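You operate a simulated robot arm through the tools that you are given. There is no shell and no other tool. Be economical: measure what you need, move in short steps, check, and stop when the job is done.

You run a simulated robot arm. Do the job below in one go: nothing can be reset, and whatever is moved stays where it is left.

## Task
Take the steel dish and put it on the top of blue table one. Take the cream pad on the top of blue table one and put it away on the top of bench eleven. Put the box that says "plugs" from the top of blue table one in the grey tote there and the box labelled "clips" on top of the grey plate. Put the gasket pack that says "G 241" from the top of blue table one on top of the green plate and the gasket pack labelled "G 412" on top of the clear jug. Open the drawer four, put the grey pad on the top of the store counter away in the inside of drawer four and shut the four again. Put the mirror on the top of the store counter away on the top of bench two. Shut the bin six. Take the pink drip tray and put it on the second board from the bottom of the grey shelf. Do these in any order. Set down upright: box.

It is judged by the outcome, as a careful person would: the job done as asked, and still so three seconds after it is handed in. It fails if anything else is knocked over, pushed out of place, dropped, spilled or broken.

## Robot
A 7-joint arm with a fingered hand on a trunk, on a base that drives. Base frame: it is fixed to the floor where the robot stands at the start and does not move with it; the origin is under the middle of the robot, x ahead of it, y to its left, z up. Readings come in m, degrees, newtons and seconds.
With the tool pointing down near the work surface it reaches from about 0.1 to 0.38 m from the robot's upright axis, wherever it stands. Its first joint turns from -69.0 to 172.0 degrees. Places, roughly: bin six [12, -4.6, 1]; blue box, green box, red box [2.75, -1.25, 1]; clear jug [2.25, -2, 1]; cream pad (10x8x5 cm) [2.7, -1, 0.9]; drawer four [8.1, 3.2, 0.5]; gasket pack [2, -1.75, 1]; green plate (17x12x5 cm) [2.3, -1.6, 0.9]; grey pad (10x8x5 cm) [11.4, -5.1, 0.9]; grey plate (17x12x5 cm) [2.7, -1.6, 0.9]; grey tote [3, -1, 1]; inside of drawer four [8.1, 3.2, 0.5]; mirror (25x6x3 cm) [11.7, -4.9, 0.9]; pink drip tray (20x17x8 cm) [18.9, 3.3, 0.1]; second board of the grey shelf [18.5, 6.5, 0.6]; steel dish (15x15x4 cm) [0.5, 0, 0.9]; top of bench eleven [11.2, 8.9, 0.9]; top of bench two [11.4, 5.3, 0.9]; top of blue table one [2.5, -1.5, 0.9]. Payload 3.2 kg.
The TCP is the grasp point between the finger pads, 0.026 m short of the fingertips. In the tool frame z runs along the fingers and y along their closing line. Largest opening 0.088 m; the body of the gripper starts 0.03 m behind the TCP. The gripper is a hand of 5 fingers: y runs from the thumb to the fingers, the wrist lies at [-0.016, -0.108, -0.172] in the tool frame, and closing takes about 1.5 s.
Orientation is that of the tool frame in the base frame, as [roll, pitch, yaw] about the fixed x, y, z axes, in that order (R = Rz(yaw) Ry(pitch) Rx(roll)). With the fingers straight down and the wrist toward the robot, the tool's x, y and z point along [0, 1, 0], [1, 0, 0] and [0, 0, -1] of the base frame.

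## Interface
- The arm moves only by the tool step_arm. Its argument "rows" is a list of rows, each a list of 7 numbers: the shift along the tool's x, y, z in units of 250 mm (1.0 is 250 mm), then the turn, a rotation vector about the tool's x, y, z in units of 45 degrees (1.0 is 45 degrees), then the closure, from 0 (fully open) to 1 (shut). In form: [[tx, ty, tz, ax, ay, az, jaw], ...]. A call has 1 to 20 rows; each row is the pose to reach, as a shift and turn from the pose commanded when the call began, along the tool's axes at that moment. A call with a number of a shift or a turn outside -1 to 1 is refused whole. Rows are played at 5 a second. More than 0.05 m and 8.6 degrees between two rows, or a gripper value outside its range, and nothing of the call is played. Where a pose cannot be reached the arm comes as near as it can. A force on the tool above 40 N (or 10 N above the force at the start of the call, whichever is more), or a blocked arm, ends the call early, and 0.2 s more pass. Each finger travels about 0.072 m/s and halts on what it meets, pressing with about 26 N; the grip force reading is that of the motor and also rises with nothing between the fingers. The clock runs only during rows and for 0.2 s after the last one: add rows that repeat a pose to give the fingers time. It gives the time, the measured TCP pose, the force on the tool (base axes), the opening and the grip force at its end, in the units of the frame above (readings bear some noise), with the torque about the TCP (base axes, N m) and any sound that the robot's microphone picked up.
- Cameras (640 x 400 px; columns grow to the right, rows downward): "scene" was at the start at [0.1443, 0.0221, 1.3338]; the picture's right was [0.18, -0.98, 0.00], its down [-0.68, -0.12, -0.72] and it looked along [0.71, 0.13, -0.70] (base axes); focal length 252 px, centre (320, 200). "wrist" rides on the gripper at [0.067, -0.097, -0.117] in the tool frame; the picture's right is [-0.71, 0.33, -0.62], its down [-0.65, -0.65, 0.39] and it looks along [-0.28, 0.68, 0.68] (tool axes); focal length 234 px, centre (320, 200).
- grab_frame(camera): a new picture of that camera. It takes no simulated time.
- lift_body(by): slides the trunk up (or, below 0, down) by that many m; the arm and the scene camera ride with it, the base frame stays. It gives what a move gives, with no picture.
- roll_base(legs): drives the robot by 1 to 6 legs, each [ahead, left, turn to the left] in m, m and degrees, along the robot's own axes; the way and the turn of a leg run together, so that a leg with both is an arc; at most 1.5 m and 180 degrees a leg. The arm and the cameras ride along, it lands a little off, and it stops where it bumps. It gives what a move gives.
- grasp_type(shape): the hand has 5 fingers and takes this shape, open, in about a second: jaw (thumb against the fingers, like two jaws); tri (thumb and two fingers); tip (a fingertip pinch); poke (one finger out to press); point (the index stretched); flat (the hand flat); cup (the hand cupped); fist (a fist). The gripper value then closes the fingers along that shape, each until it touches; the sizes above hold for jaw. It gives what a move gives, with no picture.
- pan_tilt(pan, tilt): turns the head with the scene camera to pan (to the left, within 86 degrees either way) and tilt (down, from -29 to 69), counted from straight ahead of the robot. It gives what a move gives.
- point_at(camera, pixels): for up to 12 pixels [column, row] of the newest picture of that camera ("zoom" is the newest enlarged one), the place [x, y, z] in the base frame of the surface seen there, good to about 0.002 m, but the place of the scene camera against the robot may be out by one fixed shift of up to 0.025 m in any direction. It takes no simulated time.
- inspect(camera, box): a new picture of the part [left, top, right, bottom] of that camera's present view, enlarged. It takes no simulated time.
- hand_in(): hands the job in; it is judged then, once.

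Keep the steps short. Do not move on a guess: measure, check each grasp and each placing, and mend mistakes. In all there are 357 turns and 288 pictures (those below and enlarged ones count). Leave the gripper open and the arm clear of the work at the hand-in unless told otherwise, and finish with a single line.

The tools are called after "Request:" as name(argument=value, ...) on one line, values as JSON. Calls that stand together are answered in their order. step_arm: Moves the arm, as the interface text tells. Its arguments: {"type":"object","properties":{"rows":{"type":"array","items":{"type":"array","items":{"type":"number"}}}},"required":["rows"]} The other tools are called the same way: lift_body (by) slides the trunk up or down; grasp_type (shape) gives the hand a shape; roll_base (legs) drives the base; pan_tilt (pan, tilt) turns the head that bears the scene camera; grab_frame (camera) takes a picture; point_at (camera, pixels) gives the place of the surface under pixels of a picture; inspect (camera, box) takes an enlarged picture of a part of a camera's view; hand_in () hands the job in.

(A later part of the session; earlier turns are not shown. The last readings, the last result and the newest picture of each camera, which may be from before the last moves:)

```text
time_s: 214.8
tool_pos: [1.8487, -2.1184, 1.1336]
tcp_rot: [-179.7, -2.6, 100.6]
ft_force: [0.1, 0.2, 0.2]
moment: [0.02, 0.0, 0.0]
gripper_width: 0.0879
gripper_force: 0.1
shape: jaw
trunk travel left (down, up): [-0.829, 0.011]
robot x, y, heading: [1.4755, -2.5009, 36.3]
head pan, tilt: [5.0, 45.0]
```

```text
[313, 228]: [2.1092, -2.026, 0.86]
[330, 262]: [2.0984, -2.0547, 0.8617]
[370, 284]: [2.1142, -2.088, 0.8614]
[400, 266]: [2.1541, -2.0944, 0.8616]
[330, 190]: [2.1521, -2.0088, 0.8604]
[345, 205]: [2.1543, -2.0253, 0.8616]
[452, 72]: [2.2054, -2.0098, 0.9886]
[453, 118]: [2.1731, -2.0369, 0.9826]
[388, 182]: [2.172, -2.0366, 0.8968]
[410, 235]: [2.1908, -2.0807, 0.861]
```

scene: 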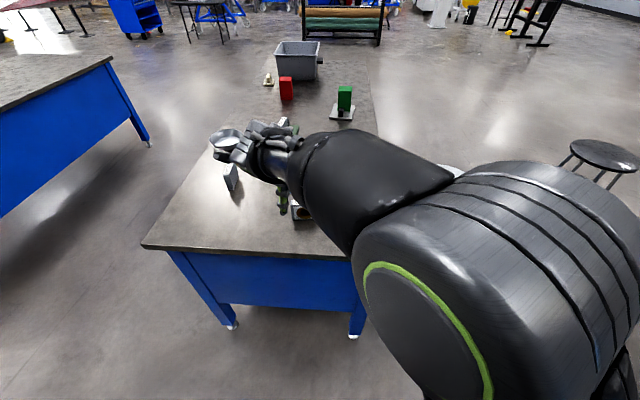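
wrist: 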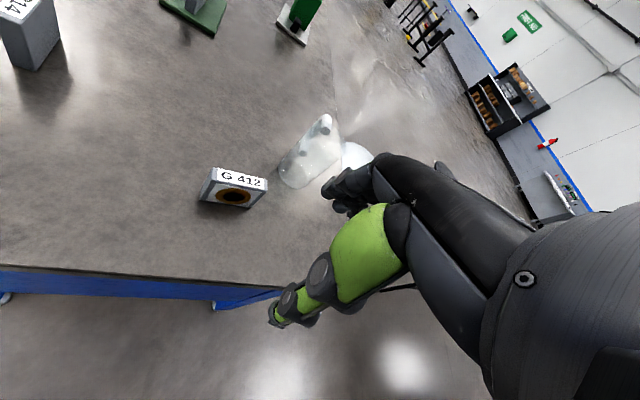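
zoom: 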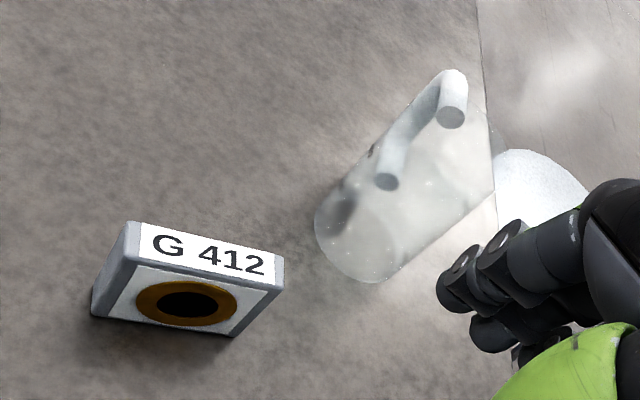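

Pack top centre (1.963,-2.010), angle -48°; jug centre ≈(2.139,-2.055), radius 0.0415, rim ≈1.0. Drive ahead 0.15 and rotate the hand to yaw 132°.

Request:
roll_base(legs=[[0.15, 0.0, 0]])

Request:
step_arm(rows=[[0, 0, 0.02, 0, -0.02, -0.12, 0], [0, 0, 0.03, 0, -0.04, -0.24, 0], [0, 0, 0.04, 0, -0.058, -0.36, 0], [0, 0, 0.04, 0, -0.058, -0.48, 0], [0, 0, 0.04, 0, -0.058, -0.6, 0], [0, 0, 0.04, 0, -0.058, -0.698, 0]])

Request:
grab_frame(camera="wrist")

```text
time_s: 216.2
tool_pos: [1.97, -2.0294, 1.1338]
tcp_rot: [-179.8, -2.5, 100.5]
ft_force: [-0.6, 0.3, 0.0]
moment: [-0.02, 0.01, -0.04]
gripper_width: 0.0878
gripper_force: 0.1
shape: jaw
trunk travel left (down, up): [-0.829, 0.011]
robot x, y, heading: [1.595, -2.415, 36.2]
head pan, tilt: [5.0, 45.0]
```

```text
time_s: 217.6
tool_pos: [1.9698, -2.0287, 1.1216]
tcp_rot: [179.5, 0.3, 132.0]
ft_force: [-0.3, -0.9, -0.1]
moment: [0.01, 0.01, 0.0]
gripper_width: 0.088
gripper_force: 0.1
shape: jaw
trunk travel left (down, up): [-0.829, 0.011]
robot x, y, heading: [1.597, -2.4141, 36.3]
head pan, tilt: [5.0, 45.0]
```

```text
188 pictures are left
```

wrist: 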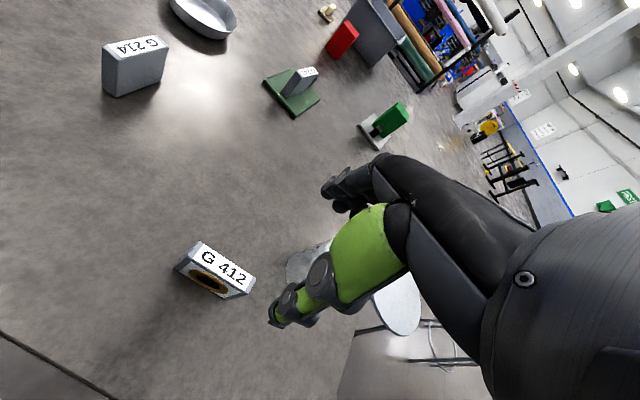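

Shift 2 cm and lower the trunk 0.13.

Request:
step_arm(rows=[[0.037, 0.015, 0, 0, 0, 0, 0], [0.074, 0.03, 0, 0, 0, 0, 0]])

Request:
lift_body(by=-0.13)

Request:
inspect(camera="wrist", box=[180, 140, 420, 340])

Request:
grab_frame(camera="scene")

```text
time_s: 218.2
tool_pos: [1.9647, -2.0105, 1.1225]
tcp_rot: [179.6, 0.2, 132.0]
ft_force: [0.5, 0.0, 0.6]
moment: [-0.03, 0.0, -0.01]
gripper_width: 0.088
gripper_force: 0.0
shape: jaw
trunk travel left (down, up): [-0.829, 0.011]
robot x, y, heading: [1.5957, -2.4133, 36.6]
head pan, tilt: [5.0, 45.0]
```

```text
time_s: 219.8
tool_pos: [1.9642, -2.0092, 0.992]
tcp_rot: [179.5, 0.2, 131.9]
ft_force: [-0.6, 0.4, -0.8]
moment: [-0.01, 0.03, 0.0]
gripper_width: 0.0877
gripper_force: 0.0
shape: jaw
trunk travel left (down, up): [-0.699, 0.141]
robot x, y, heading: [1.5964, -2.414, 36.4]
head pan, tilt: [5.0, 45.0]
```

```text
2.00 times, centred on (300, 240) of wrist
```

zoom: 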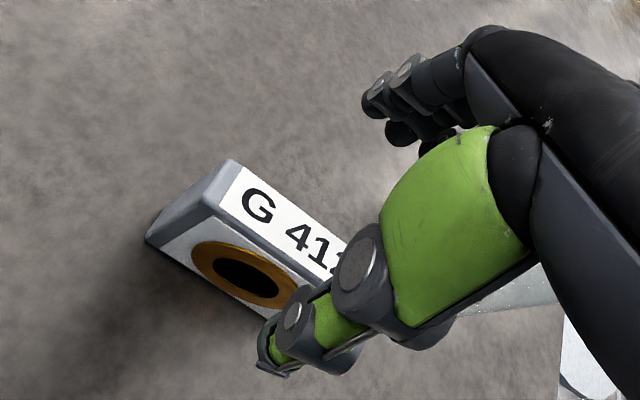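

```text
186 pictures are left
```

scene: 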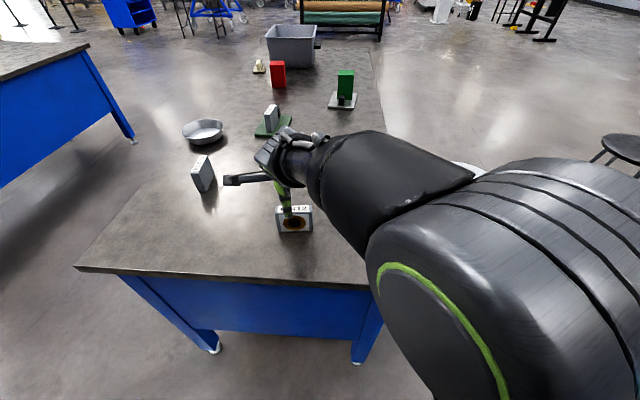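

Aligned. Lower 4.4 cm and close on the top 1.5 cm.

Request:
lift_body(by=-0.044)

Request:
step_arm(rows=[[0, 0, 0, 0, 0, 0, 0.3], [0, 0, 0, 0, 0, 0, 0.5], [0, 0, 0, 0, 0, 0, 0.7], [0, 0, 0, 0, 0, 0, 1], [0, 0, 0, 0, 0, 0, 1], [0, 0, 0, 0, 0, 0, 1], [0, 0, 0, 0, 0, 0, 1]])

Request:
lift_body(by=0.03)

Request:
grab_frame(camera="wrist")

```text
time_s: 220.6
tool_pos: [1.9633, -2.0102, 0.9478]
tcp_rot: [179.6, 0.2, 131.9]
ft_force: [0.1, -0.9, -0.1]
moment: [-0.04, 0.0, 0.02]
gripper_width: 0.0878
gripper_force: 0.0
shape: jaw
trunk travel left (down, up): [-0.655, 0.185]
robot x, y, heading: [1.5972, -2.4146, 36.2]
head pan, tilt: [5.0, 45.0]
```

```text
time_s: 222.2
tool_pos: [1.9647, -2.0111, 0.948]
tcp_rot: [179.7, 0.1, 131.8]
ft_force: [0.6, 0.1, -0.4]
moment: [0.01, -0.01, 0.0]
gripper_width: 0.0188
gripper_force: 25.5
shape: jaw
trunk travel left (down, up): [-0.655, 0.185]
robot x, y, heading: [1.5982, -2.4187, 36.3]
head pan, tilt: [5.0, 45.0]
```

```text
time_s: 223.0
tool_pos: [1.9642, -2.0099, 0.9774]
tcp_rot: [179.5, 0.2, 131.9]
ft_force: [0.8, -0.3, -1.0]
moment: [0.0, 0.01, -0.01]
gripper_width: 0.0187
gripper_force: 26.0
shape: jaw
trunk travel left (down, up): [-0.685, 0.155]
robot x, y, heading: [1.5982, -2.4129, 36.3]
head pan, tilt: [5.0, 45.0]
```

```text
185 pictures are left
```

wrist: 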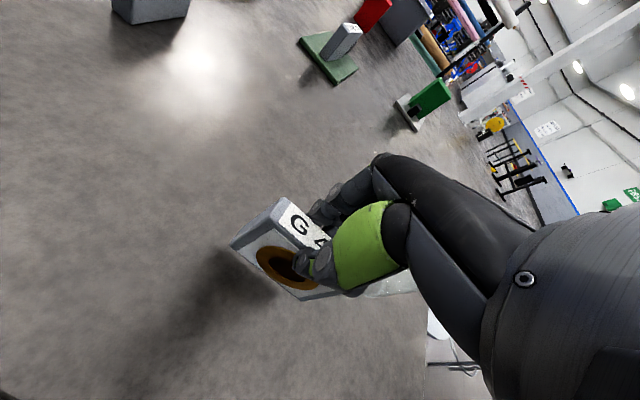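

Held. Raise 0.15 and tilt the hand forward (about tool x, negative) by 45°, then more.

Request:
lift_body(by=0.15)

Request:
roll_base(legs=[[-0.12, 0, 0]])

Request:
step_arm(rows=[[0, 0, 0, -0.17, 0, 0, 1], [0, 0, 0, -0.34, 0, 0, 1], [0, 0, 0, -0.51, 0, 0, 1], [0, 0, 0, -0.68, 0, 0, 1], [0, 0, 0, -0.85, 0, 0, 1], [0, 0, 0, -1.0, 0, 0, 1]])

Request:
grab_frame(camera="wrist")

Request:
grab_frame(camera="scene")

```text
time_s: 224.7
tool_pos: [1.964, -2.0094, 1.1273]
tcp_rot: [179.5, 0.3, 131.9]
ft_force: [-0.7, 0.4, -1.0]
moment: [0.02, -0.01, -0.01]
gripper_width: 0.0188
gripper_force: 26.0
shape: jaw
trunk travel left (down, up): [-0.835, 0.005]
robot x, y, heading: [1.597, -2.4172, 36.1]
head pan, tilt: [5.0, 45.0]
```

```text
time_s: 226.0
tool_pos: [1.8671, -2.0802, 1.1271]
tcp_rot: [179.6, 0.2, 132.0]
ft_force: [0.6, 0.0, -0.3]
moment: [-0.01, -0.01, -0.01]
gripper_width: 0.0189
gripper_force: 25.8
shape: jaw
trunk travel left (down, up): [-0.835, 0.005]
robot x, y, heading: [1.5008, -2.4867, 36.5]
head pan, tilt: [5.0, 45.0]
```

```text
time_s: 227.4
tool_pos: [1.8704, -2.0801, 1.1425]
tcp_rot: [133.4, -1.5, 131.7]
ft_force: [0.0, -0.2, -0.7]
moment: [0.0, 0.03, -0.03]
gripper_width: 0.0189
gripper_force: 25.8
shape: jaw
trunk travel left (down, up): [-0.835, 0.005]
robot x, y, heading: [1.5035, -2.4882, 36.7]
head pan, tilt: [5.0, 45.0]
```

```text
184 pictures are left
```

wrist: 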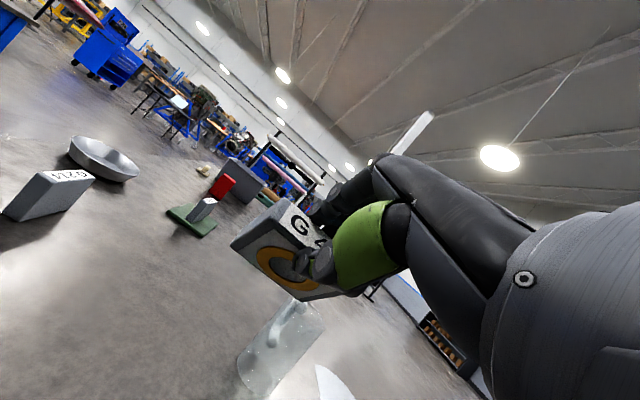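

```text
183 pictures are left
```

scene: 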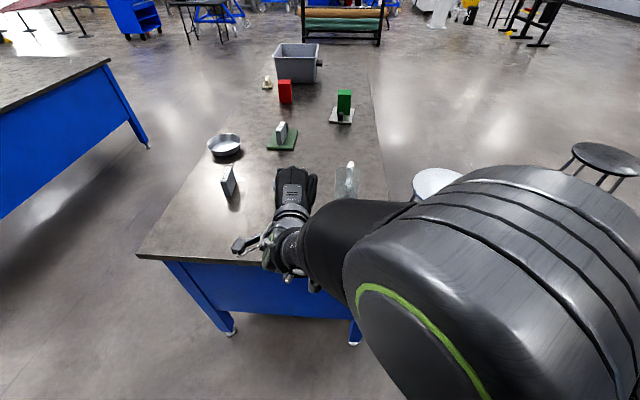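

Works well. Tilt another 42° toward horizontal.

Request:
step_arm(rows=[[0, 0, 0, -0.16, 0, 0, 1], [0, 0, 0, -0.32, 0, 0, 1], [0, 0, 0, -0.48, 0, 0, 1], [0, 0, 0, -0.64, 0, 0, 1], [0, 0, 0, -0.8, 0, 0, 1], [0, 0, 0, -0.93, 0, 0, 1]])

Request:
grab_frame(camera="wrist")

Request:
inspect(camera="scene", box=[200, 120, 440, 300])

```text
time_s: 228.8
tool_pos: [1.8679, -2.0852, 1.1339]
tcp_rot: [92.8, 0.1, 131.7]
ft_force: [0.1, 0.4, -1.4]
moment: [-0.02, 0.02, -0.03]
gripper_width: 0.0185
gripper_force: 26.1
shape: jaw
out of reach, approached as far as the arm can: row 6
trunk travel left (down, up): [-0.835, 0.005]
robot x, y, heading: [1.5004, -2.4858, 36.3]
head pan, tilt: [5.0, 45.0]
```

```text
182 pictures are left
```

wrist: 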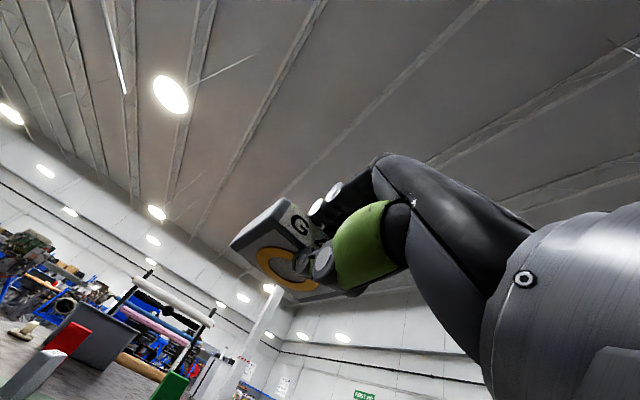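

```text
2.22 times, centred on (320, 210) of scene
```

zoom: 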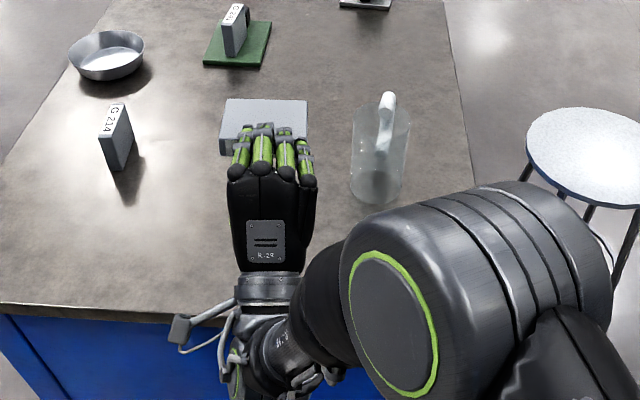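

Pack lies flat in the hand (1.134 high). Pack centre is ~5 cm ahead of the TCP; jug near. Drive ahead 0.163, right 0.143 so it hangs over the jug with the thumb short of the near rim.

Request:
roll_base(legs=[[0, -0.143, 0], [0.15, 0, 0]])

Request:
inspect(camera="scene", box=[200, 100, 440, 280])

Request:
grab_frame(camera="wrist")

```text
time_s: 231.1
tool_pos: [2.0705, -2.111, 1.1343]
tcp_rot: [93.0, 0.0, 131.9]
ft_force: [-0.1, -0.2, -0.9]
moment: [-0.01, 0.02, -0.01]
gripper_width: 0.0186
gripper_force: 25.8
shape: jaw
trunk travel left (down, up): [-0.835, 0.005]
robot x, y, heading: [1.7081, -2.513, 36.6]
head pan, tilt: [5.0, 45.0]
```

```text
2.22 times, centred on (320, 190) of scene
```

zoom: 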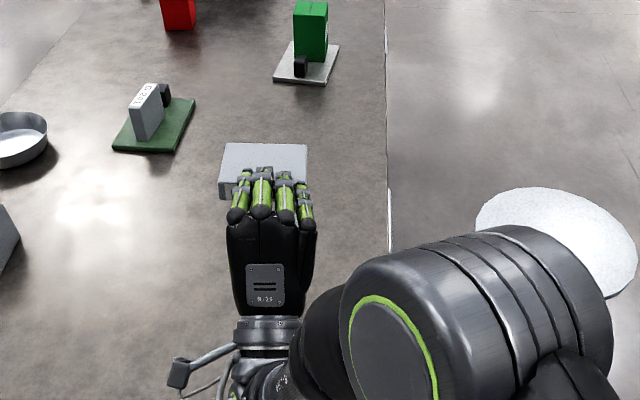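

```text
179 pictures are left
```

wrist: 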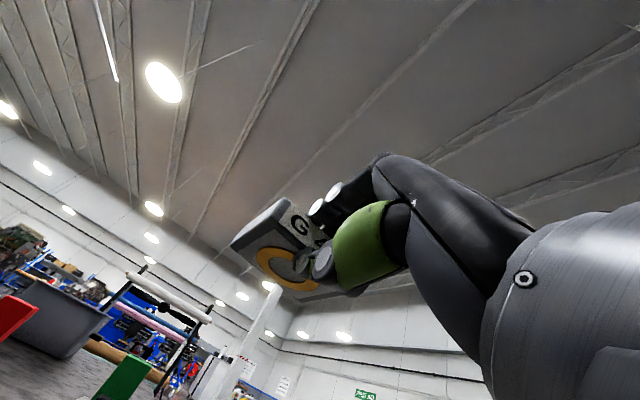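

Move 1.5 cm along the fingers, then lower 0.10.

Request:
step_arm(rows=[[0, 0, 0.03, 0, 0, 0, 1], [0, 0, 0.058, 0, 0, 0, 1]])

Request:
lift_body(by=-0.09)

Request:
pan_tilt(pan=5, tilt=50)

Request:
inspect(camera="scene", box=[220, 50, 420, 210])

```text
time_s: 231.7
tool_pos: [2.0838, -2.1001, 1.1333]
tcp_rot: [93.4, -0.1, 131.7]
ft_force: [0.6, 0.5, -0.6]
moment: [0.03, 0.03, 0.02]
gripper_width: 0.0189
gripper_force: 26.1
shape: jaw
trunk travel left (down, up): [-0.835, 0.005]
robot x, y, heading: [1.7055, -2.5126, 36.5]
head pan, tilt: [5.0, 45.0]
```

```text
time_s: 232.9
tool_pos: [2.0836, -2.1007, 1.0442]
tcp_rot: [93.3, -0.1, 131.7]
ft_force: [-0.1, -0.2, -0.9]
moment: [-0.01, 0.0, 0.0]
gripper_width: 0.0189
gripper_force: 26.3
shape: jaw
trunk travel left (down, up): [-0.745, 0.095]
robot x, y, heading: [1.7056, -2.5107, 36.4]
head pan, tilt: [5.0, 45.0]
```

```text
time_s: 233.6
tool_pos: [2.083, -2.1013, 1.0446]
tcp_rot: [93.3, -0.1, 131.6]
ft_force: [-0.3, 0.4, -1.0]
moment: [-0.03, 0.04, 0.01]
gripper_width: 0.0188
gripper_force: 26.0
shape: jaw
trunk travel left (down, up): [-0.745, 0.095]
robot x, y, heading: [1.7057, -2.5134, 36.5]
head pan, tilt: [5.0, 50.0]
```

```text
2.50 times, centred on (320, 130) of scene
```

zoom: 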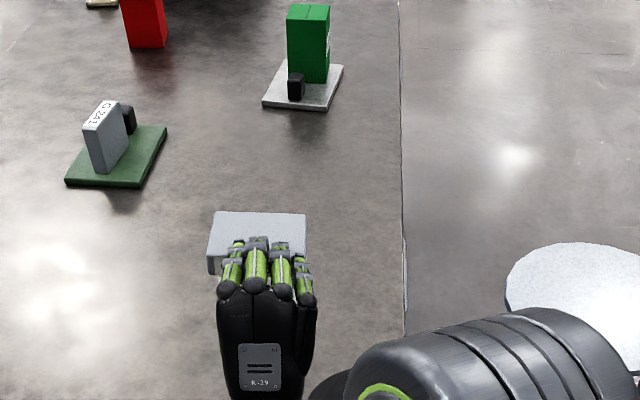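

Continue lowering: 2 cm, then small steps watching force.

Request:
lift_body(by=-0.02)

Request:
lift_body(by=-0.006)

Request:
lift_body(by=-0.005)

```text
time_s: 234.3
tool_pos: [2.0834, -2.1018, 1.0235]
tcp_rot: [93.4, -0.1, 131.6]
ft_force: [-0.2, -0.4, -1.6]
moment: [-0.03, 0.04, -0.03]
gripper_width: 0.0191
gripper_force: 26.0
shape: jaw
trunk travel left (down, up): [-0.725, 0.115]
robot x, y, heading: [1.7082, -2.5118, 36.7]
head pan, tilt: [5.0, 50.0]
```

```text
time_s: 234.8
tool_pos: [2.0833, -2.1001, 1.0184]
tcp_rot: [93.2, -0.1, 131.6]
ft_force: [-0.6, 0.4, 0.9]
moment: [0.02, -0.14, -0.03]
gripper_width: 0.0188
gripper_force: 26.1
shape: jaw
trunk travel left (down, up): [-0.719, 0.121]
robot x, y, heading: [1.7051, -2.512, 36.3]
head pan, tilt: [5.0, 50.0]
```

```text
time_s: 235.3
tool_pos: [2.0834, -2.1011, 1.0137]
tcp_rot: [93.1, -0.2, 131.5]
ft_force: [-0.3, -0.4, 5.0]
moment: [0.11, -0.36, 0.0]
gripper_width: 0.0187
gripper_force: 25.9
shape: jaw
trunk travel left (down, up): [-0.714, 0.126]
robot x, y, heading: [1.7094, -2.5143, 36.7]
head pan, tilt: [5.0, 50.0]
```

Contact around 5.7 cm ahead of the TCP, i.e. on the jug rim, 5 N. Open a little (to ~4 cm) and see.

Request:
step_arm(rows=[[0, 0, 0, 0, 0, 0, 0.75], [0, 0, 0, 0, 0, 0, 0.65], [0, 0, 0, 0, 0, 0, 0.55], [0, 0, 0, 0, 0, 0, 0.55]])

Request:
inspect(camera="scene", box=[220, 50, 420, 210])

Request:
inspect(camera="wrist", box=[200, 120, 420, 320])

```text
time_s: 236.3
tool_pos: [2.0828, -2.1014, 1.0125]
tcp_rot: [93.3, -0.1, 131.6]
ft_force: [0.3, -0.8, -0.7]
moment: [-0.01, 0.0, 0.02]
gripper_width: 0.0394
gripper_force: 0.1
shape: jaw
trunk travel left (down, up): [-0.714, 0.126]
robot x, y, heading: [1.7029, -2.5134, 36.6]
head pan, tilt: [5.0, 50.0]
```

```text
2.50 times, centred on (320, 130) of scene
```

zoom: 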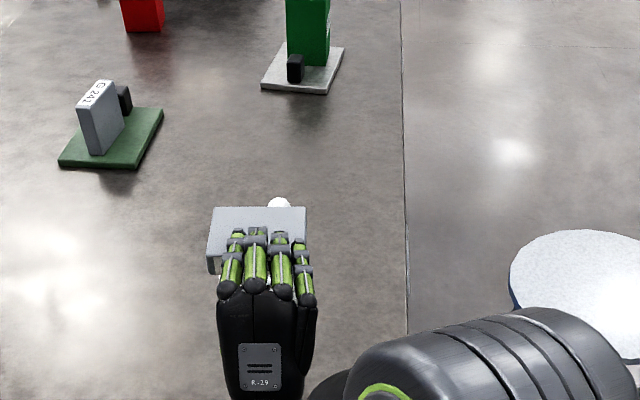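

```text
2.00 times, centred on (310, 220) of wrist
```

zoom: 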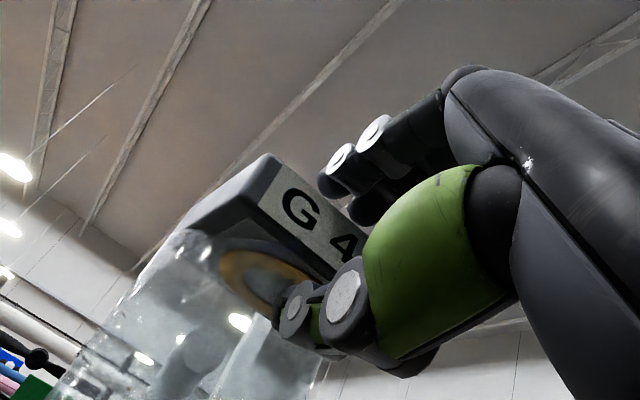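

The pack rests flat on the jug and the thumb is outside it. Retreat straight back 6 cm.

Request:
step_arm(rows=[[0, 0, -0.04, 0, 0, 0, 0.55], [0, 0, -0.1, 0, 0, 0, 0.55], [0, 0, -0.17, 0, 0, 0, 0.55], [0, 0, -0.25, 0, 0, 0, 0.55]])

Request:
inspect(camera="scene", box=[220, 50, 420, 210])

Request:
grab_frame(camera="wrist")

```text
time_s: 237.3
tool_pos: [2.0456, -2.1446, 1.0143]
tcp_rot: [94.0, -0.4, 130.6]
ft_force: [-0.1, -0.3, 0.2]
moment: [0.02, 0.04, 0.01]
gripper_width: 0.0392
gripper_force: 0.0
shape: jaw
out of reach, approached as far as the arm can: row 4
trunk travel left (down, up): [-0.714, 0.126]
robot x, y, heading: [1.7072, -2.5144, 36.5]
head pan, tilt: [5.0, 50.0]
```

```text
2.50 times, centred on (320, 130) of scene
```

zoom: 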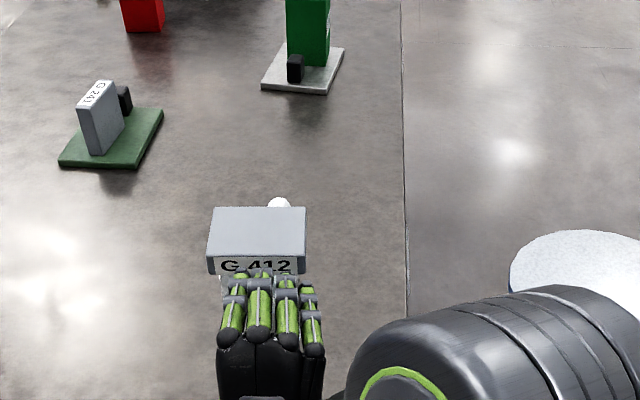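

```text
174 pictures are left
```

wrist: 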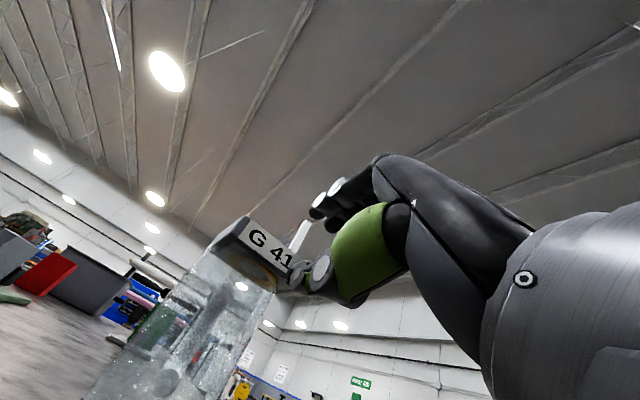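

The pack sits level. I'll nudge it 1.3 cm further over the jug's middle with closed fingertips.

Request:
step_arm(rows=[[0, 0.01, 0, 0, 0, 0, 0.8], [0, 0.015, 0, 0, 0, 0, 1], [0, 0.015, 0, 0, 0, 0, 1], [0, 0.015, 0, 0, 0, 0, 1], [0, 0.015, 0.06, 0, 0, 0, 1], [0, 0.015, 0.12, 0, 0, 0, 1], [0, 0.015, 0.16, 0, 0, 0, 1]])

Request:
step_arm(rows=[[0, 0, 0.015, 0, 0, 0, 1], [0, 0, 0.03, 0, 0, 0, 1], [0, 0, 0.045, 0, 0, 0, 1], [0, 0, 0.06, 0, 0, 0, 1], [0, 0, 0.07, 0, 0, 0, 1]])

Request:
inspect(camera="scene", box=[220, 50, 420, 210])

```text
time_s: 238.9
tool_pos: [2.0723, -2.1155, 1.0217]
tcp_rot: [93.2, -0.5, 131.1]
ft_force: [-0.2, -0.4, 0.1]
moment: [-0.01, -0.02, 0.0]
gripper_width: 0.0
gripper_force: 26.4
shape: jaw
trunk travel left (down, up): [-0.714, 0.126]
robot x, y, heading: [1.7001, -2.5139, 36.6]
head pan, tilt: [5.0, 50.0]
```

```text
time_s: 240.2
tool_pos: [2.0841, -2.1037, 1.0204]
tcp_rot: [93.3, -0.2, 131.5]
ft_force: [-0.2, 0.1, -0.9]
moment: [-0.02, -0.01, -0.03]
gripper_width: 0.0
gripper_force: 25.7
shape: jaw
trunk travel left (down, up): [-0.714, 0.126]
robot x, y, heading: [1.7047, -2.5165, 36.6]
head pan, tilt: [5.0, 50.0]
```

```text
2.50 times, centred on (320, 130) of scene
```

zoom: 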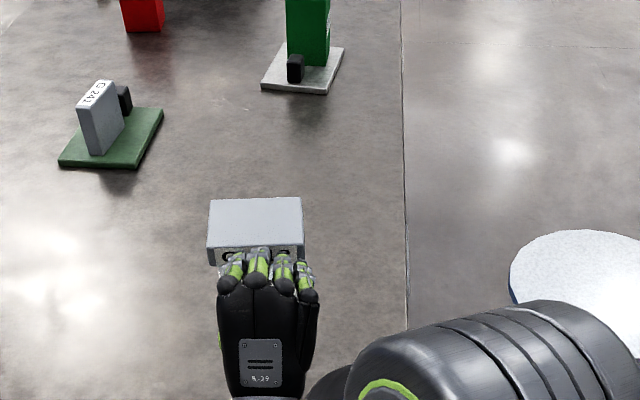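

It moved ~1 cm over the centre. Retreat with the base 0.35 m and look.

Request:
step_arm(rows=[[0, 0, -0.04, 0, 0, 0, 1], [0, 0, -0.12, 0, 0, 0, 1]])

Request:
roll_base(legs=[[-0.22, 0, 0]])

Request:
grab_frame(camera="scene")

Request:
inspect(camera="wrist", box=[80, 200, 400, 400])

```text
time_s: 240.8
tool_pos: [2.064, -2.1264, 1.018]
tcp_rot: [93.7, -0.4, 131.0]
ft_force: [-0.6, -0.3, 0.6]
moment: [-0.01, -0.02, -0.05]
gripper_width: 0.0
gripper_force: 25.4
shape: jaw
trunk travel left (down, up): [-0.714, 0.126]
robot x, y, heading: [1.7091, -2.5152, 36.4]
head pan, tilt: [5.0, 50.0]
```

```text
time_s: 242.4
tool_pos: [1.8858, -2.2564, 1.0215]
tcp_rot: [93.3, -0.6, 130.9]
ft_force: [0.3, -0.2, -0.3]
moment: [-0.01, -0.03, 0.0]
gripper_width: 0.0
gripper_force: 25.9
shape: jaw
trunk travel left (down, up): [-0.714, 0.126]
robot x, y, heading: [1.5294, -2.6476, 36.3]
head pan, tilt: [5.0, 50.0]
```

```text
172 pictures are left
```

scene: 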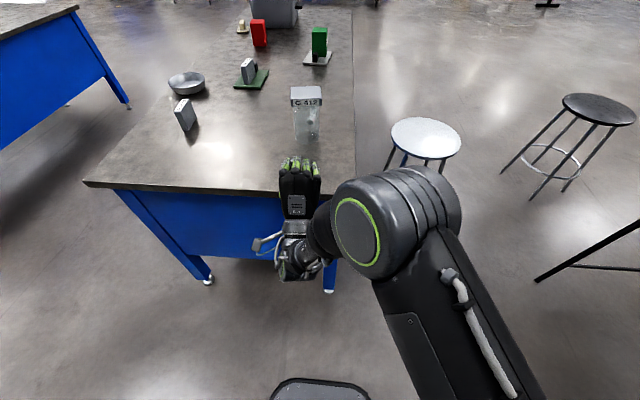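

```text
2.00 times, centred on (240, 300) of wrist
```

zoom: 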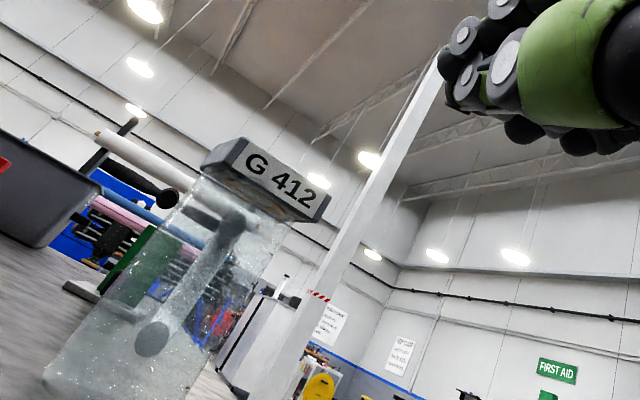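

G 412 lies level on the jug. Restore the hand to pointing down, raise, and drive to the near side for the cream pad.

Request:
lift_body(by=0.1)

Request:
step_arm(rows=[[0, 0, 0, 0.17, 0, 0, 0.5], [0, 0, 0, 0.34, 0, 0, 0], [0, 0, 0, 0.51, 0, 0, 0], [0, 0, 0, 0.68, 0, 0, 0], [0, 0, 0, 0.85, 0, 0, 0], [0, 0, 0, 1.0, 0, 0, 0]])

Request:
step_arm(rows=[[0, 0, 0, 0.16, 0, 0, 0], [0, 0, 0, 0.32, 0, 0, 0], [0, 0, 0, 0.48, 0, 0, 0], [0, 0, 0, 0.64, 0, 0, 0], [0, 0, 0, 0.8, 0, 0, 0], [0, 0, 0, 0.93, 0, 0, 0]])

Request:
roll_base(legs=[[0, 1.45, 0], [0, 0, -89.3], [0, 1.3, 0], [0, 0.5, 0]])

Request:
pan_tilt(pan=15, tilt=45)

Request:
grab_frame(camera="scene")

Request:
grab_frame(camera="wrist")

```text
time_s: 243.8
tool_pos: [1.8873, -2.2555, 1.1217]
tcp_rot: [93.3, -0.7, 130.9]
ft_force: [0.9, -0.7, 0.5]
moment: [-0.01, 0.03, 0.01]
gripper_width: 0.0002
gripper_force: 25.3
shape: jaw
trunk travel left (down, up): [-0.814, 0.026]
robot x, y, heading: [1.5231, -2.6472, 36.5]
head pan, tilt: [5.0, 50.0]
```

```text
time_s: 245.2
tool_pos: [1.8859, -2.2585, 1.1212]
tcp_rot: [138.4, -0.6, 131.0]
ft_force: [0.2, -0.2, -0.5]
moment: [0.0, -0.01, -0.02]
gripper_width: 0.0879
gripper_force: 0.0
shape: jaw
trunk travel left (down, up): [-0.814, 0.026]
robot x, y, heading: [1.5249, -2.6473, 36.6]
head pan, tilt: [5.0, 50.0]
```

```text
time_s: 246.6
tool_pos: [1.8872, -2.2556, 1.122]
tcp_rot: [-179.7, -0.6, 131.0]
ft_force: [0.1, 0.0, 0.5]
moment: [-0.01, -0.02, -0.02]
gripper_width: 0.0878
gripper_force: 0.1
shape: jaw
trunk travel left (down, up): [-0.814, 0.026]
robot x, y, heading: [1.526, -2.6456, 36.6]
head pan, tilt: [5.0, 50.0]
```

```text
time_s: 266.2
tool_pos: [2.5005, -0.7878, 1.1217]
tcp_rot: [-179.8, -0.6, 40.6]
ft_force: [-0.2, 0.1, 0.3]
moment: [-0.02, 0.02, 0.0]
gripper_width: 0.0879
gripper_force: 0.1
shape: jaw
trunk travel left (down, up): [-0.814, 0.026]
robot x, y, heading: [2.1143, -0.4249, -53.8]
head pan, tilt: [5.0, 50.0]
```

```text
time_s: 266.9
tool_pos: [2.4999, -0.7881, 1.1221]
tcp_rot: [-179.9, -0.5, 40.7]
ft_force: [-0.1, 0.2, 0.5]
moment: [0.02, -0.05, 0.01]
gripper_width: 0.0879
gripper_force: 0.0
shape: jaw
trunk travel left (down, up): [-0.814, 0.026]
robot x, y, heading: [2.1102, -0.4262, -53.5]
head pan, tilt: [15.0, 45.0]
```

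```text
170 pictures are left
```

scene: 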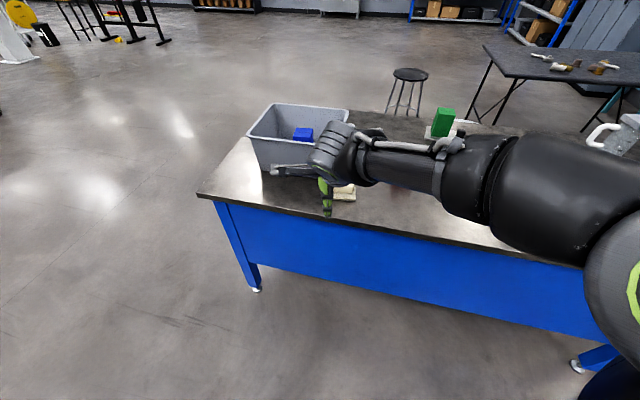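

```text
169 pictures are left
```

wrist: 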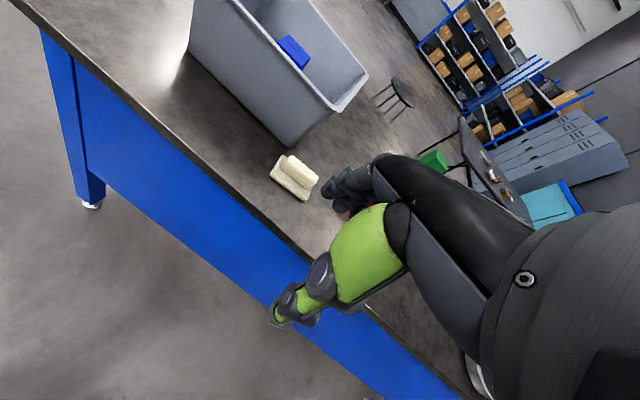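

Request:
inspect(camera="wrist", box=[230, 120, 370, 220])

Request:
point_at(camera="zoom", pixels=[[320, 200], [260, 160], [235, 215], [330, 265], [395, 225], [275, 170], [370, 230], [250, 195], [340, 280]])

```text
4.00 times, centred on (300, 170) of wrist
```

zoom: 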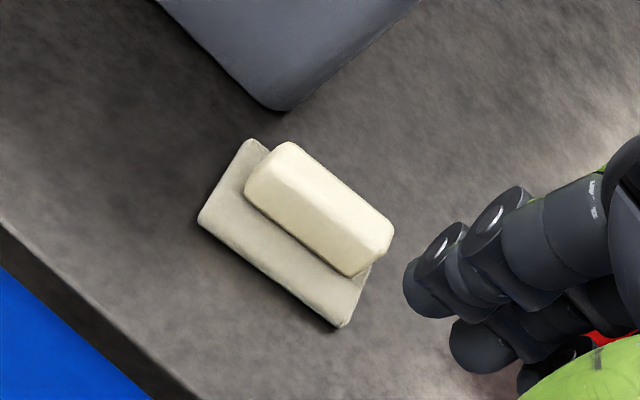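

```text
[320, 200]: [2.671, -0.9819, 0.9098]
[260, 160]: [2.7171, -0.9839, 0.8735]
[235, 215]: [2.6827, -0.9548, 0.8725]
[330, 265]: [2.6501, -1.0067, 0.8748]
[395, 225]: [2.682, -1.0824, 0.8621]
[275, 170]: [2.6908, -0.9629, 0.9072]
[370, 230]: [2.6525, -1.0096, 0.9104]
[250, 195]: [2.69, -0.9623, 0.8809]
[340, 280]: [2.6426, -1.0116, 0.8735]
```

Request:
point_at(camera="zoom", pixels=[[292, 147], [388, 222], [340, 180], [262, 172], [355, 245], [305, 210], [355, 268], [248, 190], [200, 218], [340, 325], [370, 270], [250, 142]])

```text
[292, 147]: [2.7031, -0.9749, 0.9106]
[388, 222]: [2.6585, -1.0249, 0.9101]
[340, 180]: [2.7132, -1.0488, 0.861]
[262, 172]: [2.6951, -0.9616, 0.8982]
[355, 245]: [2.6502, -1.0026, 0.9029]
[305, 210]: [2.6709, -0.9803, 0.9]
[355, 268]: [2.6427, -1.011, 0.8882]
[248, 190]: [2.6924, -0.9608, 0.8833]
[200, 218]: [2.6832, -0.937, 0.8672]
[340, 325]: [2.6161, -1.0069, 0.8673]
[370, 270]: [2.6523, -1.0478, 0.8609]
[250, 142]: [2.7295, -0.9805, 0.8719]
```

Pad handle block: centre ≈(2.677,-0.991), angle 47°, z 0.873–0.91. The tote corner is close, so I'll pre-close partly and bias 1.2 cm away from it. Drive ahead 0.26.

Request:
roll_base(legs=[[0.26, 0.01, 0]])

Request:
step_arm(rows=[[0, 0, 0, 0, 0, -0.07, 0.2], [0, 0, 0, 0, 0, -0.14, 0.4], [0, 0, 0.1, 0, 0, -0.14, 0.4], [0, 0, 0.2, 0, 0, -0.14, 0.4], [0, 0, 0.3, 0, 0, -0.14, 0.4]])

Request:
grab_frame(camera="wrist")

Request:
inspect(camera="scene", box=[200, 60, 440, 240])

```text
time_s: 268.8
tool_pos: [2.6613, -0.9926, 1.1217]
tcp_rot: [-180.0, -0.6, 40.6]
ft_force: [-0.2, -0.5, -0.7]
moment: [-0.01, 0.01, 0.01]
gripper_width: 0.0879
gripper_force: 0.1
shape: jaw
trunk travel left (down, up): [-0.814, 0.026]
robot x, y, heading: [2.277, -0.6287, -53.8]
head pan, tilt: [15.0, 45.0]
```

```text
time_s: 270.0
tool_pos: [2.6623, -0.9933, 1.0468]
tcp_rot: [180.0, -0.5, 46.9]
ft_force: [0.0, 0.6, 0.5]
moment: [-0.01, 0.0, -0.02]
gripper_width: 0.0534
gripper_force: 0.0
shape: jaw
trunk travel left (down, up): [-0.814, 0.026]
robot x, y, heading: [2.2751, -0.6348, -53.9]
head pan, tilt: [15.0, 45.0]
```

```text
167 pictures are left
```

wrist: 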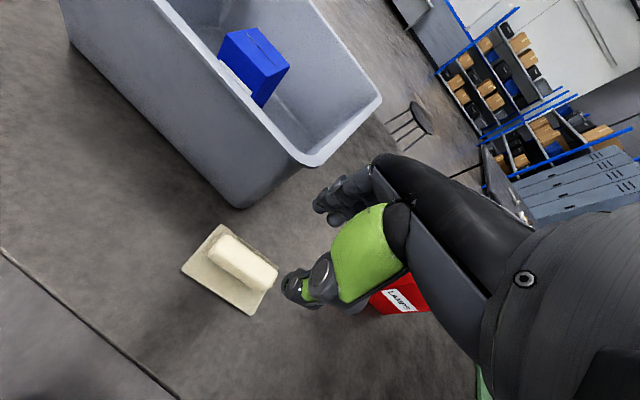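

```text
2.22 times, centred on (320, 150) of scene
```

zoom: 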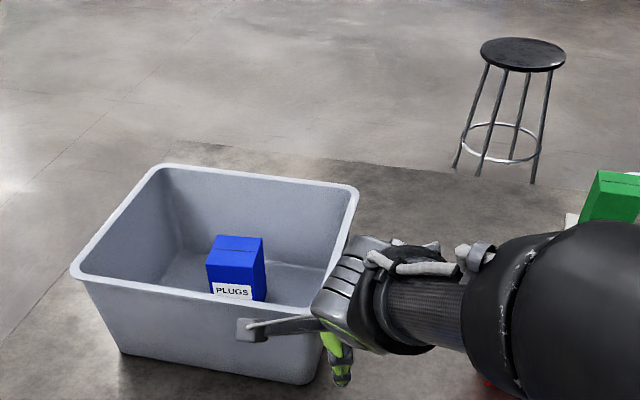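

Request:
inspect(camera="wrist", box=[160, 200, 320, 330])

Request:
point_at(camera="wrist", pixels=[[228, 236], [277, 268], [265, 281], [215, 250], [247, 258], [210, 258], [256, 290], [240, 262], [182, 268], [250, 313]])

```text
3.08 times, centred on (240, 265) of wrist
```

zoom: 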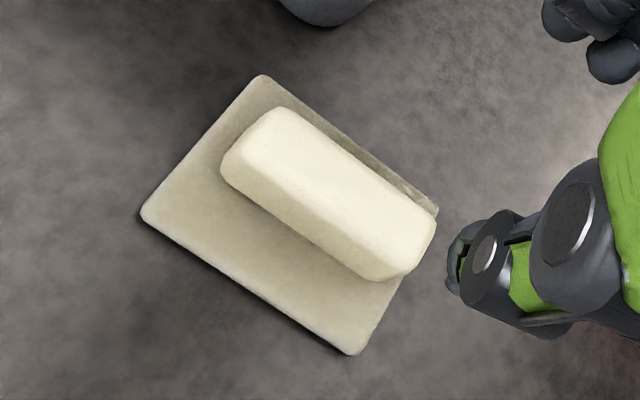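

```text
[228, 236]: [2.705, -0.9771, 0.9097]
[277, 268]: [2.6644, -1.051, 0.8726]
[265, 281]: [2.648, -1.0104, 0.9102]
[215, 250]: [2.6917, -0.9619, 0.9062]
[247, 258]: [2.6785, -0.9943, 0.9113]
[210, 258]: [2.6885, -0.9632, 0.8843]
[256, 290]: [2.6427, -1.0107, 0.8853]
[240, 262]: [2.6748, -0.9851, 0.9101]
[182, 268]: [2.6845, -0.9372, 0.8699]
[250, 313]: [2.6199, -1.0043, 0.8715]
```

Shift 1 cm forward and descend to 0.903 in steps.

Request:
step_arm(rows=[[0, 0.043, 0.05, 0, 0, 0, 0.4], [0, 0.043, 0.18, 0, 0, 0, 0.4], [0, 0.043, 0.3, 0, 0, 0, 0.4], [0, 0.043, 0.42, 0, 0, 0, 0.4], [0, 0.043, 0.5, 0, 0, 0, 0.4], [0, 0.043, 0.55, 0, 0, 0, 0.4]])

Request:
grab_frame(camera="wrist")

```text
time_s: 271.4
tool_pos: [2.6723, -1.005, 0.9128]
tcp_rot: [179.9, -1.8, 45.8]
ft_force: [-0.1, 0.7, -0.2]
moment: [0.02, -0.01, 0.03]
gripper_width: 0.0531
gripper_force: 0.1
shape: jaw
trunk travel left (down, up): [-0.814, 0.026]
robot x, y, heading: [2.2764, -0.6317, -54.0]
head pan, tilt: [15.0, 45.0]
```

```text
164 pictures are left
```

wrist: 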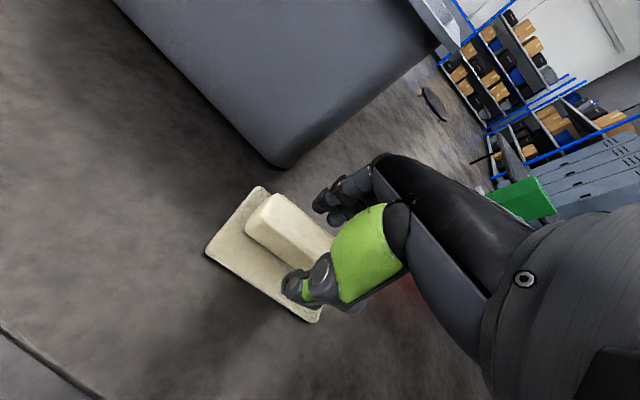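

Lower 9 mm by trunk, close.

Request:
lift_body(by=-0.009)

Request:
step_arm(rows=[[0, 0, 0, 0, 0, 0, 0.5], [0, 0, 0, 0, 0, 0, 0.65], [0, 0, 0, 0, 0, 0, 0.8], [0, 0, 0, 0, 0, 0, 1], [0, 0, 0, 0, 0, 0, 1], [0, 0, 0, 0, 0, 0, 1]])

Request:
lift_body(by=0.035)

Request:
grab_frame(camera="wrist")

```text
time_s: 272.0
tool_pos: [2.6695, -1.0069, 0.9025]
tcp_rot: [-180.0, -1.5, 45.6]
ft_force: [-0.3, -0.7, -0.3]
moment: [0.02, 0.02, 0.01]
gripper_width: 0.0532
gripper_force: 0.1
shape: jaw
trunk travel left (down, up): [-0.805, 0.035]
robot x, y, heading: [2.2763, -0.6346, -53.9]
head pan, tilt: [15.0, 45.0]
```

```text
time_s: 273.4
tool_pos: [2.6693, -1.006, 0.903]
tcp_rot: [-179.9, -1.6, 45.7]
ft_force: [-0.4, -0.3, -0.3]
moment: [-0.02, 0.04, -0.02]
gripper_width: 0.02
gripper_force: 25.6
shape: jaw
trunk travel left (down, up): [-0.805, 0.035]
robot x, y, heading: [2.2747, -0.6313, -53.8]
head pan, tilt: [15.0, 45.0]
```

```text
time_s: 274.2
tool_pos: [2.6707, -1.0046, 0.9381]
tcp_rot: [-180.0, -1.5, 45.8]
ft_force: [0.0, 1.0, -0.1]
moment: [-0.03, 0.01, 0.01]
gripper_width: 0.0198
gripper_force: 26.4
shape: jaw
trunk travel left (down, up): [-0.84, 0.0]
robot x, y, heading: [2.2767, -0.6331, -53.8]
head pan, tilt: [15.0, 45.0]
```

```text
163 pictures are left
```

wrist: 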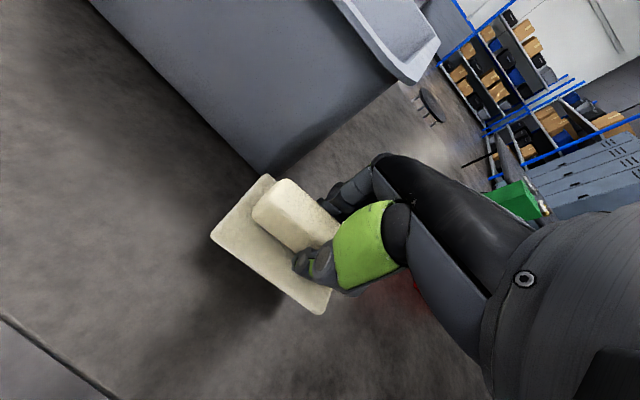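

Pad is held. Raise the arm a bit, back away from the table, and look toward bench eleven (11.2, 8.9).

Request:
step_arm(rows=[[0, 0, -0.1, 0, 0, 0, 1], [0, -0.05, -0.25, 0, 0, 0, 1], [0, -0.1, -0.4, 0, 0, 0, 1], [0, -0.15, -0.6, 0, 0, 0, 1]])

Request:
roll_base(legs=[[-0.3, 0, 0], [0, 1.3, 90]])

Request:
pan_tilt(pan=10, tilt=15)

Request:
grab_frame(camera="scene")

Request:
grab_frame(camera="wrist")

```text
refused: row 4 steps farther than a row can; nothing moved
```

```text
time_s: 282.4
tool_pos: [2.6424, 1.1707, 0.9379]
tcp_rot: [-179.9, -1.5, 136.3]
ft_force: [-0.1, 0.6, -0.3]
moment: [-0.02, 0.01, 0.01]
gripper_width: 0.0197
gripper_force: 25.9
shape: jaw
trunk travel left (down, up): [-0.84, 0.0]
robot x, y, heading: [2.2736, 0.7715, 36.6]
head pan, tilt: [15.0, 45.0]
cut short: leg 2
```

```text
time_s: 283.3
tool_pos: [2.6443, 1.1697, 0.9381]
tcp_rot: [-180.0, -1.7, 136.2]
ft_force: [-0.4, 0.3, -1.4]
moment: [0.01, 0.01, -0.02]
gripper_width: 0.0199
gripper_force: 26.1
shape: jaw
trunk travel left (down, up): [-0.84, 0.0]
robot x, y, heading: [2.2724, 0.7741, 36.8]
head pan, tilt: [10.0, 15.0]
```

```text
162 pictures are left
```

scene: 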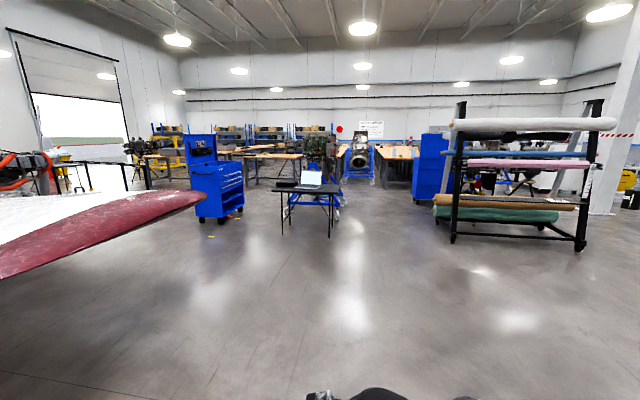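

```text
161 pictures are left
```

wrist: 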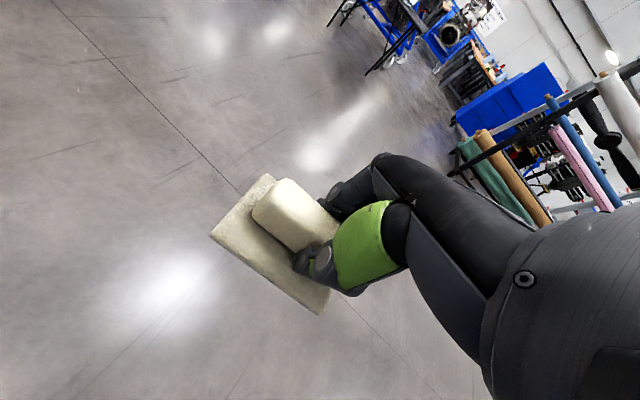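

The arm raise was refused (step too big) but the pad is held fine and clear. Measure obstacles toward bench eleven, and raise the arm now.

Request:
step_arm(rows=[[0, 0, -0.15, 0, 0, 0, 1], [0, 0, -0.3, 0, 0, 0, 1], [0, 0, -0.45, 0, 0, 0, 1]])

Request:
point_at(camera="scene", pixels=[[330, 235], [285, 235], [455, 240], [580, 248], [440, 200], [222, 220], [200, 190], [250, 180], [320, 185], [370, 180], [395, 170], [560, 215]])

Request:
inspect(camera="scene", box=[120, 110, 460, 260])

```text
time_s: 284.1
tool_pos: [2.6439, 1.1675, 1.052]
tcp_rot: [179.9, -1.6, 136.4]
ft_force: [0.8, 0.1, -2.0]
moment: [0.03, 0.01, 0.0]
gripper_width: 0.02
gripper_force: 26.2
shape: jaw
trunk travel left (down, up): [-0.84, 0.0]
robot x, y, heading: [2.2723, 0.7717, 36.5]
head pan, tilt: [10.0, 15.0]
```

```text
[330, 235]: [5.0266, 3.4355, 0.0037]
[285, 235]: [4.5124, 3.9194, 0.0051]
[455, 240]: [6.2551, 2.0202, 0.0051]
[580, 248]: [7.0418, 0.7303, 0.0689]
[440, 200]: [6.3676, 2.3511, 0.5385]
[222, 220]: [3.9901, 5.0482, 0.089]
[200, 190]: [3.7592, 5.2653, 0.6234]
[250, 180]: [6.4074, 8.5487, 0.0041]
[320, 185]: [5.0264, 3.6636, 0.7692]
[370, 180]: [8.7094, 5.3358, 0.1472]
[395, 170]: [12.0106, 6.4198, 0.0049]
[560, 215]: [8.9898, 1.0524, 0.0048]
```

```text
1.88 times, centred on (290, 185) of scene
```

zoom: 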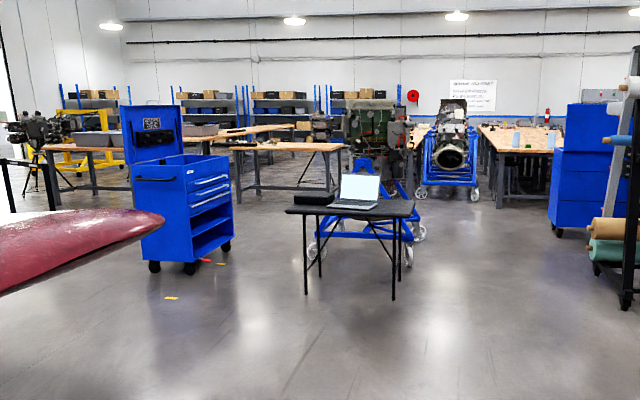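

Route: between the laptop table (5.0,3.4) and the roll rack (6.3,2.0). Drive heading 31° for 3.85 m.

Request:
roll_base(legs=[[0.3, 0, 0], [0, 0, -6], [1.5, 0, 0], [1.5, 0, 0], [0.55, 0, 0]])

Request:
pan_tilt(pan=12, tilt=15)

Request:
grab_frame(camera="scene")

```text
time_s: 303.5
tool_pos: [5.9913, 3.0861, 1.0502]
tcp_rot: [-180.0, -1.6, 129.5]
ft_force: [0.2, 0.5, -0.9]
moment: [-0.02, -0.01, 0.02]
gripper_width: 0.0198
gripper_force: 25.6
shape: jaw
trunk travel left (down, up): [-0.84, 0.0]
robot x, y, heading: [5.5785, 2.7339, 30.0]
head pan, tilt: [10.0, 15.0]
```

```text
time_s: 304.1
tool_pos: [5.9908, 3.0866, 1.0506]
tcp_rot: [-179.9, -1.6, 129.6]
ft_force: [-1.4, 1.1, -0.8]
moment: [0.01, 0.04, 0.0]
gripper_width: 0.0196
gripper_force: 26.1
shape: jaw
trunk travel left (down, up): [-0.84, 0.0]
robot x, y, heading: [5.5769, 2.7369, 30.2]
head pan, tilt: [12.0, 15.0]
```

```text
159 pictures are left
```

scene: 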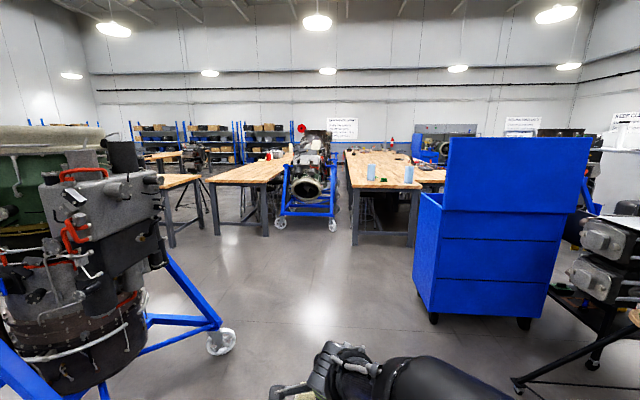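

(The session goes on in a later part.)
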